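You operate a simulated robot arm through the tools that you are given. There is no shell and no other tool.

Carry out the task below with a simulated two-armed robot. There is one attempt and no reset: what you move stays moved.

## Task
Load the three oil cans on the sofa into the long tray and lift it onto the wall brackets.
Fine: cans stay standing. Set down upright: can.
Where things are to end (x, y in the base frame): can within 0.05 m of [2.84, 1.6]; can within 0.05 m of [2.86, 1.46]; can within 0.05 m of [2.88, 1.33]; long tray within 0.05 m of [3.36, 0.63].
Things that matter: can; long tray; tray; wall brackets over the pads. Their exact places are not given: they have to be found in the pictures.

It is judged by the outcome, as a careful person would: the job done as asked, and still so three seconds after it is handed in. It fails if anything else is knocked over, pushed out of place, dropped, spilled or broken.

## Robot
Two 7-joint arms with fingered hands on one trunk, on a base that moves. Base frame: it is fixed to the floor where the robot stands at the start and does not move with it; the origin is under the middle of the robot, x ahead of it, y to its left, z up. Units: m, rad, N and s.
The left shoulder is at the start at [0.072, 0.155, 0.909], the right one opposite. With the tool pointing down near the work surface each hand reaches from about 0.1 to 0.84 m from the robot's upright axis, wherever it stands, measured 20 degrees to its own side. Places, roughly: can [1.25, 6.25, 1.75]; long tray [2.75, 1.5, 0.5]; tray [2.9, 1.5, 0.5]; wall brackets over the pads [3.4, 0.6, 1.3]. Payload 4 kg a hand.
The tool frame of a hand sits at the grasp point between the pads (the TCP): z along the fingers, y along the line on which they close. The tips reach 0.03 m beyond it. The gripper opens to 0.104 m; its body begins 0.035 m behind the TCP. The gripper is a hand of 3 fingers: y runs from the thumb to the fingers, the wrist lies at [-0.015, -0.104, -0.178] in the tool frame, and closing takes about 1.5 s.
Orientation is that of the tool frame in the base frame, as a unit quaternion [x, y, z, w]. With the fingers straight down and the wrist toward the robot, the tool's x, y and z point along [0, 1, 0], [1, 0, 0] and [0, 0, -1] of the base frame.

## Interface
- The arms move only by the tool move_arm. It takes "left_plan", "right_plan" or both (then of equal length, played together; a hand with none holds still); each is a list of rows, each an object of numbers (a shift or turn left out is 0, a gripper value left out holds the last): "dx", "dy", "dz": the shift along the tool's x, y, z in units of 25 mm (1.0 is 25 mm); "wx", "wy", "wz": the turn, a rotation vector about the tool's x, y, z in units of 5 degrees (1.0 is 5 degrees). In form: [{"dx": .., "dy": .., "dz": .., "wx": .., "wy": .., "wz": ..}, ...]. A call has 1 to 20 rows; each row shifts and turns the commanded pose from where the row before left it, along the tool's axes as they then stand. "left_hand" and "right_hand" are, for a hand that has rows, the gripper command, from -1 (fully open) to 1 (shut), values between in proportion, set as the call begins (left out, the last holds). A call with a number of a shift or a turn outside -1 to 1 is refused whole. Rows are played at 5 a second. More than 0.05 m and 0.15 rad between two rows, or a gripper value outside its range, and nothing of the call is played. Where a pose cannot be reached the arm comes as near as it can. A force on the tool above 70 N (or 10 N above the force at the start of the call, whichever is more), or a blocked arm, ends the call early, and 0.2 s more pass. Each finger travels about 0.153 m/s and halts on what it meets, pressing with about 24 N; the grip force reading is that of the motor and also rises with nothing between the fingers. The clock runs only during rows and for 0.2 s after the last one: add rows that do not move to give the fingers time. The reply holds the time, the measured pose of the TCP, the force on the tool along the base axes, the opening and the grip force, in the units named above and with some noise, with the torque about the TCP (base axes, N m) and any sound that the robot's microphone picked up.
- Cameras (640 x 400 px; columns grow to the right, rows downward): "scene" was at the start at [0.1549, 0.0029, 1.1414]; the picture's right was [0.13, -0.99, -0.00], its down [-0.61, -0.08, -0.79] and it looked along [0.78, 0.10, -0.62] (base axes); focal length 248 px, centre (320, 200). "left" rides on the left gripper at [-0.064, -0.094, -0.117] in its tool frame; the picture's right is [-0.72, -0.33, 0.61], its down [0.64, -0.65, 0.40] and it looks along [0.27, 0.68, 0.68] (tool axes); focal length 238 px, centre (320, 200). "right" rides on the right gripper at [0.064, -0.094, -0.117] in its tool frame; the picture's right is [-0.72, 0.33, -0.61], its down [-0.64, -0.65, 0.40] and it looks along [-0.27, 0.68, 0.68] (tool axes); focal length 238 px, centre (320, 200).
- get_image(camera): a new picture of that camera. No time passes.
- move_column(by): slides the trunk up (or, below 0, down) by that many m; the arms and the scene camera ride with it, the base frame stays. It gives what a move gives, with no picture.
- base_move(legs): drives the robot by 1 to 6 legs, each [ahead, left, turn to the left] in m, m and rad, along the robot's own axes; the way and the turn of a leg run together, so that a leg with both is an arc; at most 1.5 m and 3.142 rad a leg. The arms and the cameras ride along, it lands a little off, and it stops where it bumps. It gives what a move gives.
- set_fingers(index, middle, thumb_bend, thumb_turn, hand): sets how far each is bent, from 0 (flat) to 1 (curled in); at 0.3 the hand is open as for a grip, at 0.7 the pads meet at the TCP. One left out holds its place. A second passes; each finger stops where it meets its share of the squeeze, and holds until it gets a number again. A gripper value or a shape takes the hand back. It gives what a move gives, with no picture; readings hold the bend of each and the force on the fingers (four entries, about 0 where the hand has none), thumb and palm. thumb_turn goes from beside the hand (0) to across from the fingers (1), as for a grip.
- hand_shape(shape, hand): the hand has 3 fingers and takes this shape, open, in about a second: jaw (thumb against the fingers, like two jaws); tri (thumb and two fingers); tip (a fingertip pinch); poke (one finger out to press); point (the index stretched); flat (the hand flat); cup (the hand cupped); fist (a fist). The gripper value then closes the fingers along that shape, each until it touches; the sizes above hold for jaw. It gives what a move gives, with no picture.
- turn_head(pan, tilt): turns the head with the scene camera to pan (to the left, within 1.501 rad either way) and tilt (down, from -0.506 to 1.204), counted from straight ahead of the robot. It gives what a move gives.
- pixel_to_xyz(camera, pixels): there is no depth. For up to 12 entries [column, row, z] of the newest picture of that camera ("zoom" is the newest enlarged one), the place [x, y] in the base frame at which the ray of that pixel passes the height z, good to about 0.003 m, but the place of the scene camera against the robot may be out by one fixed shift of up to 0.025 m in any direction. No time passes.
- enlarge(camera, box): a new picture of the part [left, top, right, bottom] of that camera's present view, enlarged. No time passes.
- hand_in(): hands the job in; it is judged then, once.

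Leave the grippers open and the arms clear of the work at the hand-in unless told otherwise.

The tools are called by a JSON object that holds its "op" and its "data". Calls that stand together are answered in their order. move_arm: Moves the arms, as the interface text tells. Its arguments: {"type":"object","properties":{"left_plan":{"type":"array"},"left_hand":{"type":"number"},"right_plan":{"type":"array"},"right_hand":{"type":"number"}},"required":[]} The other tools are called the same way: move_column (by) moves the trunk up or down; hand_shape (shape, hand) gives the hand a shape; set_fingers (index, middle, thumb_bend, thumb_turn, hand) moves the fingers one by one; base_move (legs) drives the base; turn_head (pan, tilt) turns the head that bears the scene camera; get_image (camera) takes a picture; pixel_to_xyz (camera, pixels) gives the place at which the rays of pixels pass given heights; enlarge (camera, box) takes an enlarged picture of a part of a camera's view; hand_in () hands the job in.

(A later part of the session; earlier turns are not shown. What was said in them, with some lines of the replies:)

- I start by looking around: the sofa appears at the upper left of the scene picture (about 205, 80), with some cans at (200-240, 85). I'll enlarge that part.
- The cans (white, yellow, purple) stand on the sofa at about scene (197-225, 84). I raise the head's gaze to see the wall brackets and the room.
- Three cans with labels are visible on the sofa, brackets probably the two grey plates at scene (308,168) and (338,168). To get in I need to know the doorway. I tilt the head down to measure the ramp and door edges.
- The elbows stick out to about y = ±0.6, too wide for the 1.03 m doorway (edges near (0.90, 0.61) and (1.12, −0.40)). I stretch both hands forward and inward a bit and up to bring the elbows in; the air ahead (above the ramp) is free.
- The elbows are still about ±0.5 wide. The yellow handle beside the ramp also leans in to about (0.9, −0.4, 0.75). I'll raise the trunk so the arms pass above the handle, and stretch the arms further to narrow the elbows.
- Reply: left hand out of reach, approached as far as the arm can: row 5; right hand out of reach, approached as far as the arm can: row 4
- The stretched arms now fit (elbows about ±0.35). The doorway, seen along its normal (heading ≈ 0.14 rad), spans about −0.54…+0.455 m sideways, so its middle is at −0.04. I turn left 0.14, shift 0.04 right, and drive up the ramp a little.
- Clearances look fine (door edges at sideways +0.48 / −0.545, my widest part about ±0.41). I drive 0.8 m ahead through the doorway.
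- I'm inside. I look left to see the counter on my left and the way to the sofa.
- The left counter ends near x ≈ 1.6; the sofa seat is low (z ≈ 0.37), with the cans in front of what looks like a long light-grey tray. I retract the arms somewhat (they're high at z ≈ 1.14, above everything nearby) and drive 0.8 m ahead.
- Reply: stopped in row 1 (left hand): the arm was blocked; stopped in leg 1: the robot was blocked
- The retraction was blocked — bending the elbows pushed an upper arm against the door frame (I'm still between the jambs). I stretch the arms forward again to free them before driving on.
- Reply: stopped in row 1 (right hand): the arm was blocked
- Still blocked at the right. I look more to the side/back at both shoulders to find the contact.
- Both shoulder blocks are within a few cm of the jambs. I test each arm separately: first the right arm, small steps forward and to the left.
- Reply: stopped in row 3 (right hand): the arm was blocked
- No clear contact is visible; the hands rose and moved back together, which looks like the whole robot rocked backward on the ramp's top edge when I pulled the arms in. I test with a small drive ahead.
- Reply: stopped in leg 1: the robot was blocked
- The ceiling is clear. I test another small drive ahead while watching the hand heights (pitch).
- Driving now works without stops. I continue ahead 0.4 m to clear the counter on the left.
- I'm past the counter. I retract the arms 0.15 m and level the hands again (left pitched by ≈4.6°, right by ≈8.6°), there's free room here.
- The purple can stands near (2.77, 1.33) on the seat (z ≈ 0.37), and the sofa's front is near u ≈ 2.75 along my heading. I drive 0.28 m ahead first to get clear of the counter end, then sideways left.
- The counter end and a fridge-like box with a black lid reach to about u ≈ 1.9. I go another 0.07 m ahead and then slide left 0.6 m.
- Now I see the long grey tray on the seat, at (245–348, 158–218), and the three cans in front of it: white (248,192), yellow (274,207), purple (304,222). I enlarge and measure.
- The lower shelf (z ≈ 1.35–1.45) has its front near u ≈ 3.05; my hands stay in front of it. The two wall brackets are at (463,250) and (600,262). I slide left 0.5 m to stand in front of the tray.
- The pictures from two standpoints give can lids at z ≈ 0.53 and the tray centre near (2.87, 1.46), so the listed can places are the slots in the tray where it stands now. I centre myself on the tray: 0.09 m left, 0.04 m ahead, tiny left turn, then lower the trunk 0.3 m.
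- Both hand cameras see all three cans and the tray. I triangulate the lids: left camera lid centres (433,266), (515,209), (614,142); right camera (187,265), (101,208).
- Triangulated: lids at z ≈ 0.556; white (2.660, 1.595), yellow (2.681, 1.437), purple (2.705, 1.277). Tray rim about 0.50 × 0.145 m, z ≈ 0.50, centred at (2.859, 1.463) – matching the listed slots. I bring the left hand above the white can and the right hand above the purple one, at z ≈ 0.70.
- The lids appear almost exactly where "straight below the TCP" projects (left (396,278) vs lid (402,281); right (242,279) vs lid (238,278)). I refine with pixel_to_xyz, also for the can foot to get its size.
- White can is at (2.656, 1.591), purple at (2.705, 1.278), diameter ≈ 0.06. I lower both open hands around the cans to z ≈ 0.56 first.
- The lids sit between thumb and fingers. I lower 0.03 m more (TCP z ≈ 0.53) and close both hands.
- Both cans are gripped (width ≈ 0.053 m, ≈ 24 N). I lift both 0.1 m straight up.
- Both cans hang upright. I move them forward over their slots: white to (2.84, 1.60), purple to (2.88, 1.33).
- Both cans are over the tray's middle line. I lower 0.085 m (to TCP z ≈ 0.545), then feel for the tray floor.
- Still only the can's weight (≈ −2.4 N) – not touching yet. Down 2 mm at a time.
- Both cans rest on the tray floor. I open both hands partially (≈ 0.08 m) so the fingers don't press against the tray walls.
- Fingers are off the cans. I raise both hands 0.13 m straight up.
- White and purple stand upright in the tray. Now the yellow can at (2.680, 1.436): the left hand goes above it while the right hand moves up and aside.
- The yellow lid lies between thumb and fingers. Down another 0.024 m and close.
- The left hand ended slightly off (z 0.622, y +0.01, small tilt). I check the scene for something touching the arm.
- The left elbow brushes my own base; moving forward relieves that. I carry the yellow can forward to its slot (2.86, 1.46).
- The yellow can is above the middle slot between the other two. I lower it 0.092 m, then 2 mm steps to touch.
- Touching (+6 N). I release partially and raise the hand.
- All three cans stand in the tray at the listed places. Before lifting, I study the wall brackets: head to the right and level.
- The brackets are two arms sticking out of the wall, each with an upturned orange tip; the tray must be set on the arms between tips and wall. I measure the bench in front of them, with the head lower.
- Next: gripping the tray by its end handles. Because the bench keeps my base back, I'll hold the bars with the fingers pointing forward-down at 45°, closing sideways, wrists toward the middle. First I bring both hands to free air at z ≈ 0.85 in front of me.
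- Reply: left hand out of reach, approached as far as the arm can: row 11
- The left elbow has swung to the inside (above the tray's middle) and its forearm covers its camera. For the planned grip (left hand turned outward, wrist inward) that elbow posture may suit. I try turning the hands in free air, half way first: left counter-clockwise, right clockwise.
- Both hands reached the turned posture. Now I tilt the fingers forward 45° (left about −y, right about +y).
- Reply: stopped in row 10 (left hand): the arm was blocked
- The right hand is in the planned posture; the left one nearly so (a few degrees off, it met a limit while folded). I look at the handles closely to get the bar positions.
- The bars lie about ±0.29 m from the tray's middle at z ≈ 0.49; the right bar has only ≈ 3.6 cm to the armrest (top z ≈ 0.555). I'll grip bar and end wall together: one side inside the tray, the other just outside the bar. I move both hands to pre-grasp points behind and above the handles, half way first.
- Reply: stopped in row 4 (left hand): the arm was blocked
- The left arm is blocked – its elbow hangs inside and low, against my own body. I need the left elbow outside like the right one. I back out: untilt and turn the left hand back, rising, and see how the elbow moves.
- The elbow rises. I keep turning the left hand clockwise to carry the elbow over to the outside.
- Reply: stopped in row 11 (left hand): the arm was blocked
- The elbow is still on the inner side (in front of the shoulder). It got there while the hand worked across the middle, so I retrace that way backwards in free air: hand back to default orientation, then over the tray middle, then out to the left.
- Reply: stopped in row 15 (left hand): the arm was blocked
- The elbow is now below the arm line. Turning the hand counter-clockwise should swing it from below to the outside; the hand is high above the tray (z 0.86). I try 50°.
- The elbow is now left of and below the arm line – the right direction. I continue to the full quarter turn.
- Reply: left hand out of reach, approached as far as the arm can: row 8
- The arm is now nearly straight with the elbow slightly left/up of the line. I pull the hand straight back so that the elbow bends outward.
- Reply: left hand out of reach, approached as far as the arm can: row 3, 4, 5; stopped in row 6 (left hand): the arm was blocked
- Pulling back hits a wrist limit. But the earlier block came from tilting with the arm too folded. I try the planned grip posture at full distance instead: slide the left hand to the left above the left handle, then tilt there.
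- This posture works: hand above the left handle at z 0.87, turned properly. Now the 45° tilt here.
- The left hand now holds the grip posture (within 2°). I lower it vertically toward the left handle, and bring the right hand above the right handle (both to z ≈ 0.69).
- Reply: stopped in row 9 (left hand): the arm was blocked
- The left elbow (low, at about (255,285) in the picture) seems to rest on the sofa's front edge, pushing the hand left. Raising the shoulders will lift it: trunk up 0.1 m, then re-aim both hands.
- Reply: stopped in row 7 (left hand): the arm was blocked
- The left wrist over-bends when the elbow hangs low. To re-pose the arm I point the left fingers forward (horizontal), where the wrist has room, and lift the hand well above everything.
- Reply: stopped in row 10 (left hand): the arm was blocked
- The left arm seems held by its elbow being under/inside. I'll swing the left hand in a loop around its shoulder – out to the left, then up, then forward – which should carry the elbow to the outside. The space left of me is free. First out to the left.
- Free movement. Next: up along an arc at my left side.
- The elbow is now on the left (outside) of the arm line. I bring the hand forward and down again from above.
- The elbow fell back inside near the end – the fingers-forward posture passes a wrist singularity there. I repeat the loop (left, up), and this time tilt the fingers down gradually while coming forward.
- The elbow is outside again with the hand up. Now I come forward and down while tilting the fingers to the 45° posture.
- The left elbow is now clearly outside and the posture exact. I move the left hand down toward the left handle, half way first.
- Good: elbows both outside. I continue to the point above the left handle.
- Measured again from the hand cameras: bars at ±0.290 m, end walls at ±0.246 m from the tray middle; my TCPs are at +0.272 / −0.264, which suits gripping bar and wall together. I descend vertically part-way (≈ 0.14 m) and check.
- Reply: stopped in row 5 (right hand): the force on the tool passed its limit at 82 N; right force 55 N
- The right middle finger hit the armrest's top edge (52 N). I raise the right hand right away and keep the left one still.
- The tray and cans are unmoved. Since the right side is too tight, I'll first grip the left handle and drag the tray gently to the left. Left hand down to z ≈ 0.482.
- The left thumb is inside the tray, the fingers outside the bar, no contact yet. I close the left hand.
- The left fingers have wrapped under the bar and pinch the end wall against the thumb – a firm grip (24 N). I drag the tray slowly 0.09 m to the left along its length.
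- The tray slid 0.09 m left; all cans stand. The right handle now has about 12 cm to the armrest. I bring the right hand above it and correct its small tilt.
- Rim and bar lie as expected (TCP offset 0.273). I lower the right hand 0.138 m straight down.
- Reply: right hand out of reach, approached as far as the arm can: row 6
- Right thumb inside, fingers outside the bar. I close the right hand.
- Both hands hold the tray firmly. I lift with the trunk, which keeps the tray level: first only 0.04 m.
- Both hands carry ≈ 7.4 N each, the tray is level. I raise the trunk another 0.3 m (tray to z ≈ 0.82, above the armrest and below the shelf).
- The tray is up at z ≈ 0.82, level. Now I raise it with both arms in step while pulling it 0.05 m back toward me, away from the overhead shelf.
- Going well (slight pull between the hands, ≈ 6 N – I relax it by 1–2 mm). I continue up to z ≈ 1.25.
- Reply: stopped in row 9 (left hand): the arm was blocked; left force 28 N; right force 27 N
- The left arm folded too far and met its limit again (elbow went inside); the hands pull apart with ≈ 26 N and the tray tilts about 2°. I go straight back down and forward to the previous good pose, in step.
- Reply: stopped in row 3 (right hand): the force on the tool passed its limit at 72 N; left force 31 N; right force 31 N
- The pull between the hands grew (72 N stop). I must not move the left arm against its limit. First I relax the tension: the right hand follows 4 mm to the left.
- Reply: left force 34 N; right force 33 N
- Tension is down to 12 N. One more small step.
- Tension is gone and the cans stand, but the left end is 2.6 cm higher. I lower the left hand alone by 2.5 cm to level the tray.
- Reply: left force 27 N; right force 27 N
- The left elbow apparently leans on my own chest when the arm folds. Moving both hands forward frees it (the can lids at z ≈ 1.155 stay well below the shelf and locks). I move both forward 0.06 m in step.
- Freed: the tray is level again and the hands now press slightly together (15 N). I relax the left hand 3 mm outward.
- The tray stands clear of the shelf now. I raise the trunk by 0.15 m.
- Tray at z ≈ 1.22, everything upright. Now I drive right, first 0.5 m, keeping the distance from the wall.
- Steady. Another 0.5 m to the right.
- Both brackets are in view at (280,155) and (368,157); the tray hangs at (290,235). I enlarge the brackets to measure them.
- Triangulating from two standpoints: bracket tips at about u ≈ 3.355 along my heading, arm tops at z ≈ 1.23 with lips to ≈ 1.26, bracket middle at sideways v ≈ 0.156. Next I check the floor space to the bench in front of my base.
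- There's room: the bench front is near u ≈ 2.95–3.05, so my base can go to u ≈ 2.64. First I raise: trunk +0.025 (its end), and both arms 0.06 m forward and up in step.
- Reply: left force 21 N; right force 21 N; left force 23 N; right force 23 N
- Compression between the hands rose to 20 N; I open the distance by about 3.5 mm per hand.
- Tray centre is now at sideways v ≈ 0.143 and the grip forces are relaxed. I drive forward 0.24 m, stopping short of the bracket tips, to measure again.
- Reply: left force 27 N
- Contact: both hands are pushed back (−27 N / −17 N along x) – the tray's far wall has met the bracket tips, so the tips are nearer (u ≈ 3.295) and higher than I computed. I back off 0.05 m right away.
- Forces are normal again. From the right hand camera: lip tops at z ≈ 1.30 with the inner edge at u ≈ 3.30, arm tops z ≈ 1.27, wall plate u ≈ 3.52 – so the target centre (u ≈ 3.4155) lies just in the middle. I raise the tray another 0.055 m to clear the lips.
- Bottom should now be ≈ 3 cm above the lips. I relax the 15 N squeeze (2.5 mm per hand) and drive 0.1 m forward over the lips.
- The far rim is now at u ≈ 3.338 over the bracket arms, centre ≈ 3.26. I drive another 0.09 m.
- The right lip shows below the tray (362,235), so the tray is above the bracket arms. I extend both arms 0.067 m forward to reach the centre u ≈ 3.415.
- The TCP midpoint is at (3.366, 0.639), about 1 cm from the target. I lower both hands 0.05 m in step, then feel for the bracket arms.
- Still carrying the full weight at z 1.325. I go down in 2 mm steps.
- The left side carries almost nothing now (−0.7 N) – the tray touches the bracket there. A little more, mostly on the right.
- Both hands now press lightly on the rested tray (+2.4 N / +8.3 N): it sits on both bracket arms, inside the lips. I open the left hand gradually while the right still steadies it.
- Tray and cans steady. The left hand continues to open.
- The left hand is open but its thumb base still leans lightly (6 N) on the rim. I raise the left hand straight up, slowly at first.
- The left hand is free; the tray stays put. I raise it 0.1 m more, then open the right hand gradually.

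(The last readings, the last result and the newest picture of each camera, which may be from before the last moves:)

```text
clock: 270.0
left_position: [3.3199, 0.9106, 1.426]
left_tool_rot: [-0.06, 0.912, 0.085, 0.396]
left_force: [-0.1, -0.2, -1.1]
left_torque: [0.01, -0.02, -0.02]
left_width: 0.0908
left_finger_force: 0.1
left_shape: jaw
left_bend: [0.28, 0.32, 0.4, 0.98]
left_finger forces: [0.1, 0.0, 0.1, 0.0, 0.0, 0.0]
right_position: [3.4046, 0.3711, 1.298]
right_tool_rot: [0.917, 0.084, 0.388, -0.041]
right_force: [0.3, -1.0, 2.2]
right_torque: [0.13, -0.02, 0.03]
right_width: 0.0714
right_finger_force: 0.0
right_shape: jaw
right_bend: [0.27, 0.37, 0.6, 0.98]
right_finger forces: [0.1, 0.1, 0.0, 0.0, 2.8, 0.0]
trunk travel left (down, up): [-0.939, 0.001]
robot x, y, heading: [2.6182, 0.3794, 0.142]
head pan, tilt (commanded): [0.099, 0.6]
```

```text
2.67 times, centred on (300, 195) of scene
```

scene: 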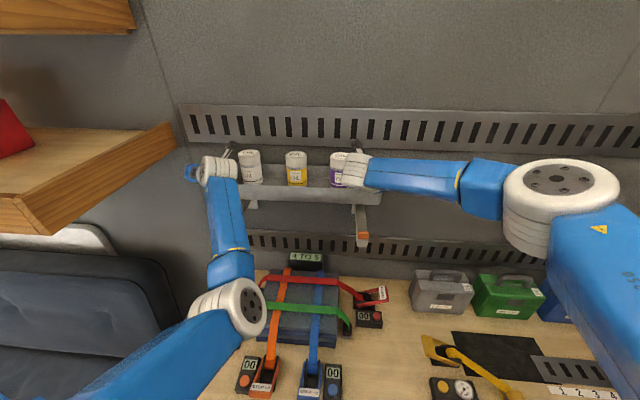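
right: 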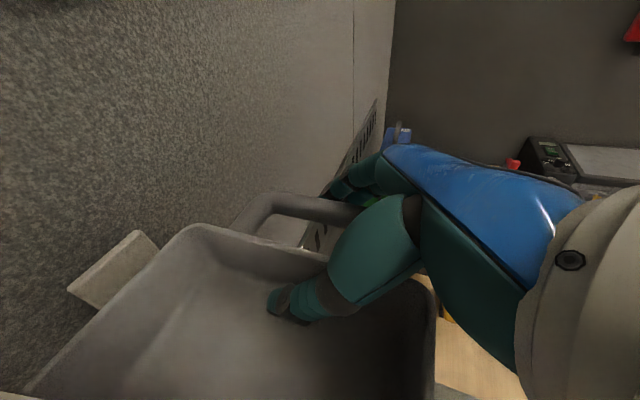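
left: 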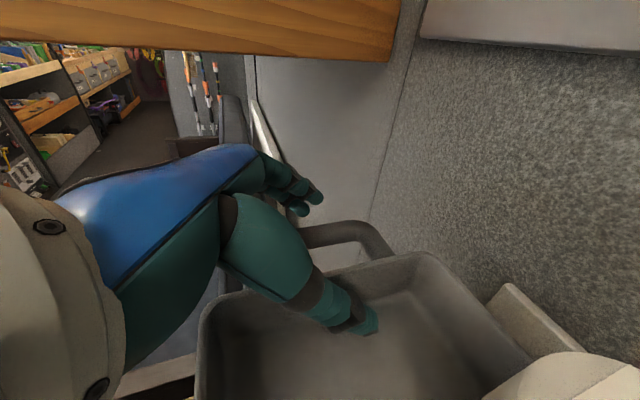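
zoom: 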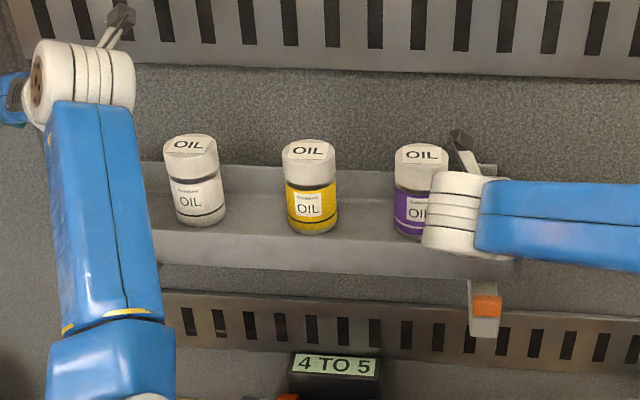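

Right hand nearly open, tray and cans unmoved. I open it to 0.09 m and lift it straight up, slowly first.

{"op": "move_arm", "data": {"right_plan": [{}, {}, {}], "right_hand": -0.75}}

{"op": "move_arm", "data": {"right_plan": [{"dx": 0.06, "dz": -0.06}, {"dx": 0.1, "dz": -0.1}, {"dx": 0.2, "dz": -0.2}, {"dx": 0.3, "dz": -0.3}, {}]}}

{"op": "get_image", "data": {"camera": "right"}}

{"op": "enlarge", "data": {"camera": "scene", "box": [180, 120, 420, 270]}}

```text
clock: 270.8
left_position: [3.3207, 0.9116, 1.4258]
left_tool_rot: [-0.061, 0.912, 0.085, 0.396]
left_force: [-0.4, 0.3, 0.4]
left_torque: [0.01, 0.01, -0.01]
left_width: 0.0907
left_finger_force: 0.1
left_shape: jaw
left_bend: [0.28, 0.32, 0.4, 0.98]
left_finger forces: [0.0, 0.0, 0.1, 0.0, 0.0, 0.1]
right_position: [3.4053, 0.3715, 1.2979]
right_tool_rot: [0.917, 0.084, 0.387, -0.042]
right_force: [-0.1, -1.1, 1.1]
right_torque: [0.08, -0.02, -0.04]
right_width: 0.0909
right_finger_force: 0.1
right_shape: jaw
right_bend: [0.28, 0.32, 0.4, 0.98]
right_finger forces: [0.0, 0.1, 0.0, 0.0, 1.3, 0.0]
trunk travel left (down, up): [-0.939, 0.001]
robot x, y, heading: [2.6164, 0.3809, 0.144]
head pan, tilt (commanded): [0.099, 0.6]
```

```text
clock: 272.0
left_position: [3.3193, 0.9117, 1.4261]
left_tool_rot: [-0.061, 0.912, 0.085, 0.396]
left_force: [0.3, -0.1, -0.5]
left_torque: [0.04, -0.01, 0.0]
left_width: 0.091
left_finger_force: 0.1
left_shape: jaw
left_bend: [0.28, 0.32, 0.4, 0.98]
left_finger forces: [0.1, 0.0, 0.1, 0.1, 0.0, 0.1]
right_position: [3.4048, 0.3702, 1.3202]
right_tool_rot: [0.917, 0.085, 0.387, -0.042]
right_force: [-0.4, -0.2, -0.6]
right_torque: [-0.07, 0.02, -0.01]
right_width: 0.0907
right_finger_force: 0.0
right_shape: jaw
right_bend: [0.28, 0.32, 0.4, 0.98]
right_finger forces: [0.1, 0.0, 0.0, 0.1, 0.0, 0.0]
trunk travel left (down, up): [-0.939, 0.001]
robot x, y, heading: [2.6139, 0.3792, 0.15]
head pan, tilt (commanded): [0.099, 0.6]
```

```text
taken
```

right: 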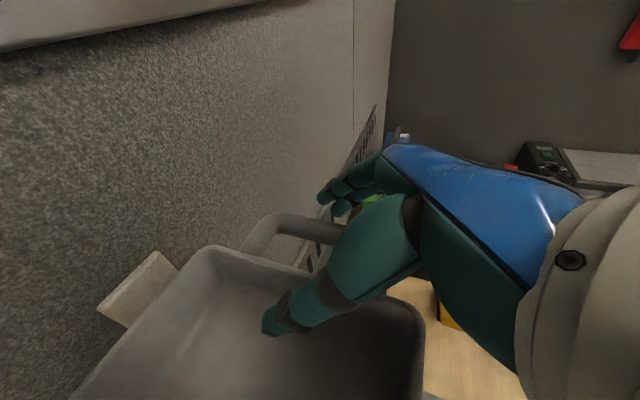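

```text
2.67 times, centred on (300, 195) of scene
```

zoom: 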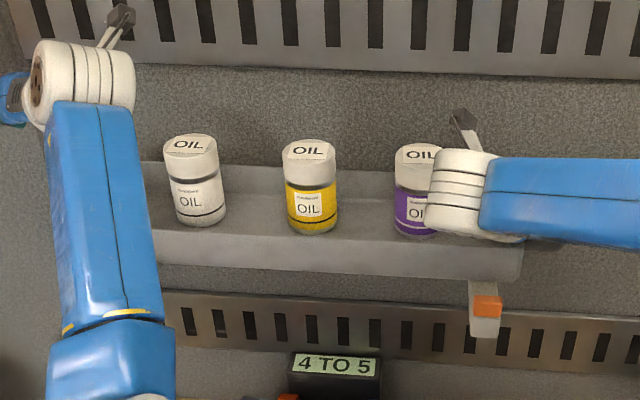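

Both hands are free and the tray rests. I raise the right hand 0.1 m, then check the tray's final position.

{"op": "move_arm", "data": {"right_plan": [{"dx": 0.5, "dz": -0.5}, {"dx": 0.6, "dz": -0.6}, {"dx": 0.6, "dz": -0.6}, {"dx": 0.6, "dz": -0.6}, {"dx": 0.6, "dz": -0.6}, {}]}}

{"op": "get_image", "data": {"camera": "scene"}}

{"op": "get_image", "data": {"camera": "right"}}

{"op": "get_image", "data": {"camera": "left"}}

```text
clock: 273.4
left_position: [3.32, 0.9111, 1.4261]
left_tool_rot: [-0.061, 0.912, 0.085, 0.396]
left_force: [-0.6, -0.3, -1.1]
left_torque: [0.0, 0.02, 0.0]
left_width: 0.0908
left_finger_force: 0.0
left_shape: jaw
left_bend: [0.28, 0.32, 0.4, 0.98]
left_finger forces: [0.1, 0.1, 0.0, 0.0, 0.1, 0.0]
right_position: [3.403, 0.3701, 1.4253]
right_tool_rot: [0.917, 0.083, 0.387, -0.043]
right_force: [-0.3, 0.4, 0.2]
right_torque: [0.0, 0.03, 0.0]
right_width: 0.091
right_finger_force: 0.1
right_shape: jaw
right_bend: [0.28, 0.32, 0.4, 0.98]
right_finger forces: [0.1, 0.0, 0.0, 0.0, 0.0, 0.0]
trunk travel left (down, up): [-0.939, 0.001]
robot x, y, heading: [2.6126, 0.378, 0.143]
head pan, tilt (commanded): [0.099, 0.6]
```

```text
taken
```

scene: 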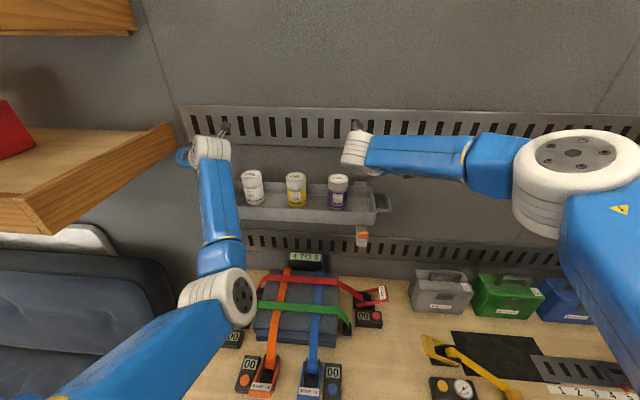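

```text
taken
```

right: 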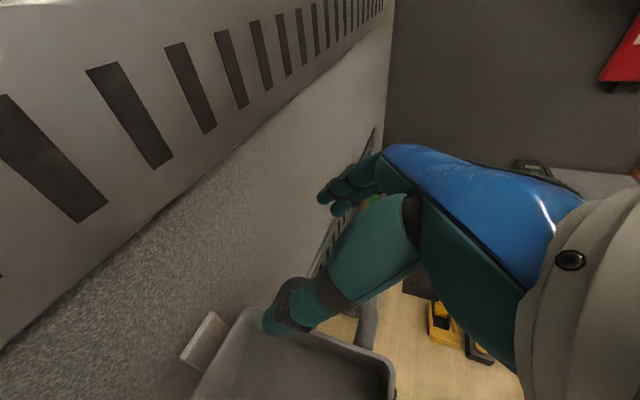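

```text
taken
```

left: 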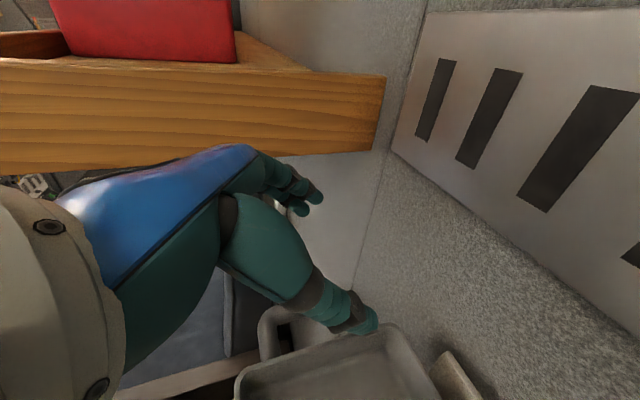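

{"op": "pixel_to_xyz", "data": {"camera": "right", "pixels": [[247, 311, 1.318], [391, 367, 1.318], [330, 345, 1.318]]}}

{"op": "pixel_to_xyz", "data": {"camera": "left", "pixels": [[392, 325, 1.318], [240, 378, 1.318], [320, 350, 1.318]]}}

{"op": "enlarge", "data": {"camera": "scene", "box": [200, 140, 420, 270]}}

```text
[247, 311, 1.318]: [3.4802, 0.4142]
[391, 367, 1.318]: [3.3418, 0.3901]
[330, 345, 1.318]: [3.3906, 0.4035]
```

```text
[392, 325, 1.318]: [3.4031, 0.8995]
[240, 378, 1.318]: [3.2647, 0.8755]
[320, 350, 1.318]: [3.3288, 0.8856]
```

```text
2.91 times, centred on (310, 205) of scene
```

zoom: 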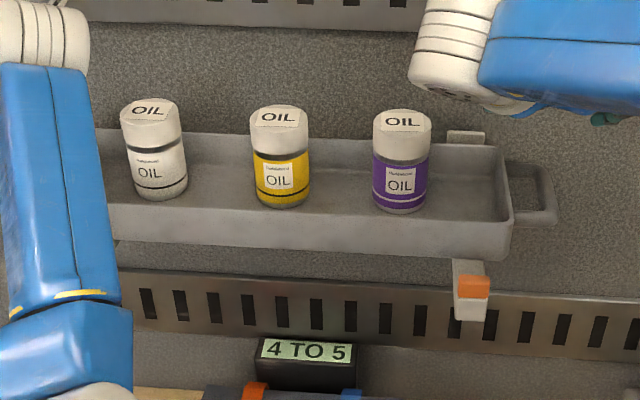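

The tray's centre measures (3.372, 0.645), about 2 cm from the target, and all cans stand. I open the hands fully, lift them 0.03 m more, and back straight away from the brackets.

{"op": "move_arm", "data": {"left_plan": [{"dx": -0.4, "dy": 0.05, "dz": -0.4}, {"dx": -0.4, "dy": 0.05, "dz": -0.4}, {}], "right_plan": [{"dx": 0.4, "dz": -0.4}, {"dx": 0.4, "dz": -0.4}, {}]}}

{"op": "base_move", "data": {"legs": [[-0.15, 0, 0]]}}

{"op": "get_image", "data": {"camera": "scene"}}

```text
clock: 274.2
left_position: [3.3183, 0.909, 1.4552]
left_tool_rot: [-0.061, 0.913, 0.085, 0.395]
left_force: [-0.6, 0.3, 0.0]
left_torque: [0.03, 0.0, 0.0]
left_width: 0.0909
left_finger_force: 0.1
left_shape: jaw
left_bend: [0.28, 0.32, 0.4, 0.98]
left_finger forces: [0.0, 0.0, 0.1, 0.0, 0.0, 0.0]
right_position: [3.4035, 0.3691, 1.4524]
right_tool_rot: [0.917, 0.084, 0.387, -0.042]
right_force: [-0.4, -0.3, 0.3]
right_torque: [0.02, 0.0, 0.02]
right_width: 0.0909
right_finger_force: 0.0
right_shape: jaw
right_bend: [0.28, 0.32, 0.4, 0.98]
right_finger forces: [0.1, 0.0, 0.0, 0.1, 0.1, 0.0]
trunk travel left (down, up): [-0.939, 0.001]
robot x, y, heading: [2.6169, 0.3777, 0.144]
head pan, tilt (commanded): [0.099, 0.6]
```

```text
clock: 275.6
left_position: [3.1803, 0.8889, 1.4489]
left_tool_rot: [-0.061, 0.914, 0.083, 0.392]
left_force: [-0.2, -1.1, -0.1]
left_torque: [0.03, -0.01, 0.01]
left_width: 0.0906
left_finger_force: 0.1
left_shape: jaw
left_bend: [0.28, 0.32, 0.4, 0.98]
left_finger forces: [0.0, 0.0, 0.1, 0.1, 0.0, 0.0]
right_position: [3.265, 0.349, 1.4464]
right_tool_rot: [0.919, 0.084, 0.383, -0.042]
right_force: [0.5, -0.1, 0.2]
right_torque: [0.01, 0.0, -0.01]
right_width: 0.0907
right_finger_force: 0.1
right_shape: jaw
right_bend: [0.28, 0.32, 0.4, 0.98]
right_finger forces: [0.0, 0.0, 0.1, 0.0, 0.0, 0.0]
trunk travel left (down, up): [-0.939, 0.001]
robot x, y, heading: [2.4631, 0.3562, 0.143]
head pan, tilt (commanded): [0.099, 0.6]
```

```text
taken
```

scene: 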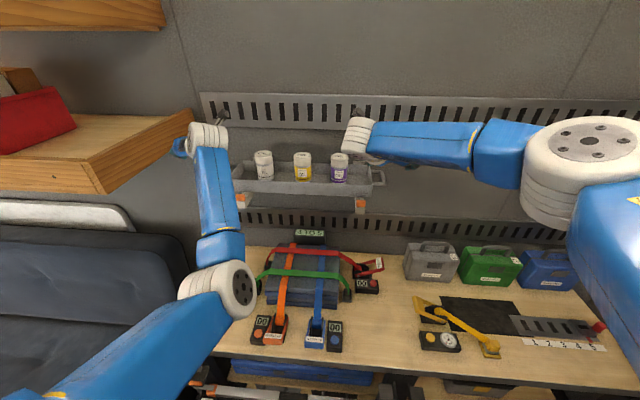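

The hands are clear; both lips are visible in front of the tray at (243,200) and (360,205). I back off another 0.25 m and look at the whole.

{"op": "base_move", "data": {"legs": [[-0.25, 0, 0]]}}

{"op": "move_arm", "data": {"left_plan": [{}, {}, {}], "right_plan": [{}, {}, {}], "left_hand": -1, "right_hand": -1}}

{"op": "get_image", "data": {"camera": "scene"}}

{"op": "enlarge", "data": {"camera": "scene", "box": [200, 120, 420, 250]}}

```text
clock: 277.4
left_position: [2.9214, 0.8497, 1.4546]
left_tool_rot: [-0.059, 0.913, 0.082, 0.396]
left_force: [1.0, 0.0, -1.1]
left_torque: [-0.02, -0.03, 0.0]
left_width: 0.0908
left_finger_force: 0.2
left_shape: jaw
left_bend: [0.28, 0.32, 0.4, 0.98]
left_finger forces: [0.1, 0.0, 0.0, 0.0, 0.0, 0.1]
right_position: [3.0037, 0.3103, 1.4496]
right_tool_rot: [0.918, 0.081, 0.386, -0.041]
right_force: [-0.6, 0.1, -1.0]
right_torque: [-0.01, -0.04, 0.01]
right_width: 0.0909
right_finger_force: 0.0
right_shape: jaw
right_bend: [0.28, 0.32, 0.4, 0.98]
right_finger forces: [0.0, 0.1, 0.0, 0.0, 0.1, 0.0]
trunk travel left (down, up): [-0.939, 0.001]
robot x, y, heading: [2.211, 0.3201, 0.144]
head pan, tilt (commanded): [0.099, 0.6]
```

```text
clock: 278.2
left_position: [2.9152, 0.8489, 1.4573]
left_tool_rot: [-0.059, 0.911, 0.083, 0.398]
left_force: [-0.3, 0.0, 0.3]
left_torque: [-0.02, -0.04, 0.01]
left_width: 0.1036
left_finger_force: 0.1
left_shape: jaw
left_bend: [0.3, 0.3, 0.3, 0.98]
left_finger forces: [0.1, 0.1, 0.1, 0.0, 0.0, 0.0]
right_position: [2.9979, 0.3085, 1.454]
right_tool_rot: [0.917, 0.082, 0.388, -0.041]
right_force: [0.1, 0.3, 0.8]
right_torque: [0.01, 0.02, 0.01]
right_width: 0.1037
right_finger_force: 0.1
right_shape: jaw
right_bend: [0.3, 0.3, 0.3, 0.98]
right_finger forces: [0.1, 0.0, 0.0, 0.0, 0.0, 0.0]
trunk travel left (down, up): [-0.939, 0.001]
robot x, y, heading: [2.2143, 0.3225, 0.142]
head pan, tilt (commanded): [0.099, 0.6]
```

```text
taken
```

scene: 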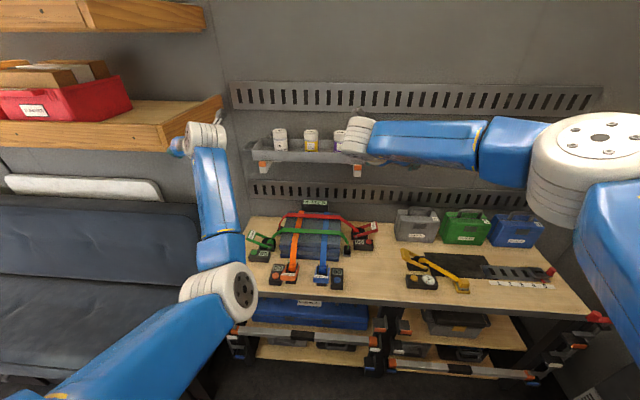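

```text
2.91 times, centred on (310, 185) of scene
```

zoom: 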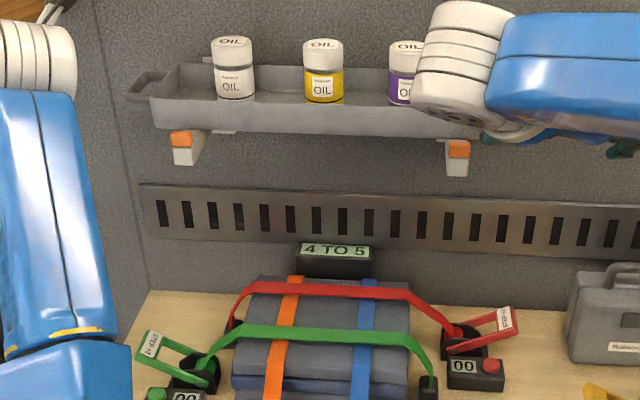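

The tray sits level on both bracket arms behind the lips. All three oil cans are upright in it, the tray centre is about 2 cm from its mark, and the hands are open and clear.

The listed can places (2.84, 1.60), (2.86, 1.46) and (2.88, 1.33) are where the tray stood on the sofa. I set the cans down there in the tray, and they then went up with it as the job asks. They are therefore no longer at those coordinates. I hand in.

{"op": "hand_in", "data": {}}

```text
The job is handed in.
```

The three oil cans are loaded in the long tray, and the tray is on the wall brackets with all three cans upright. I handed the job in; no verdict came back.

- **Tray:** it sits on both bracket arms behind the orange lips. I measured its centre at about (3.37, 0.64), roughly 2 cm from the mark.
- **Cans:** I set each can into the tray at its listed spot while the tray was still on the sofa. They then rode up with the tray, so they are now by the wall and no longer at the listed sofa coordinates. Those coordinates can't hold together with the cans in the raised tray, so I followed the written task.
- **Contacts along the way:**
    - My arms stuck briefly while going through the doorway.
    - The right hand bumped the sofa armrest.
    - The tray touched the bracket tips once.
    - The hands also pulled hard against each other for a moment (72 N), which tilted the tray about 3°.
    - I saw nothing tipped or moved afterwards, but I did not go back to look at the doorway and ramp.

The grippers are open and the arms are clear of the tray.
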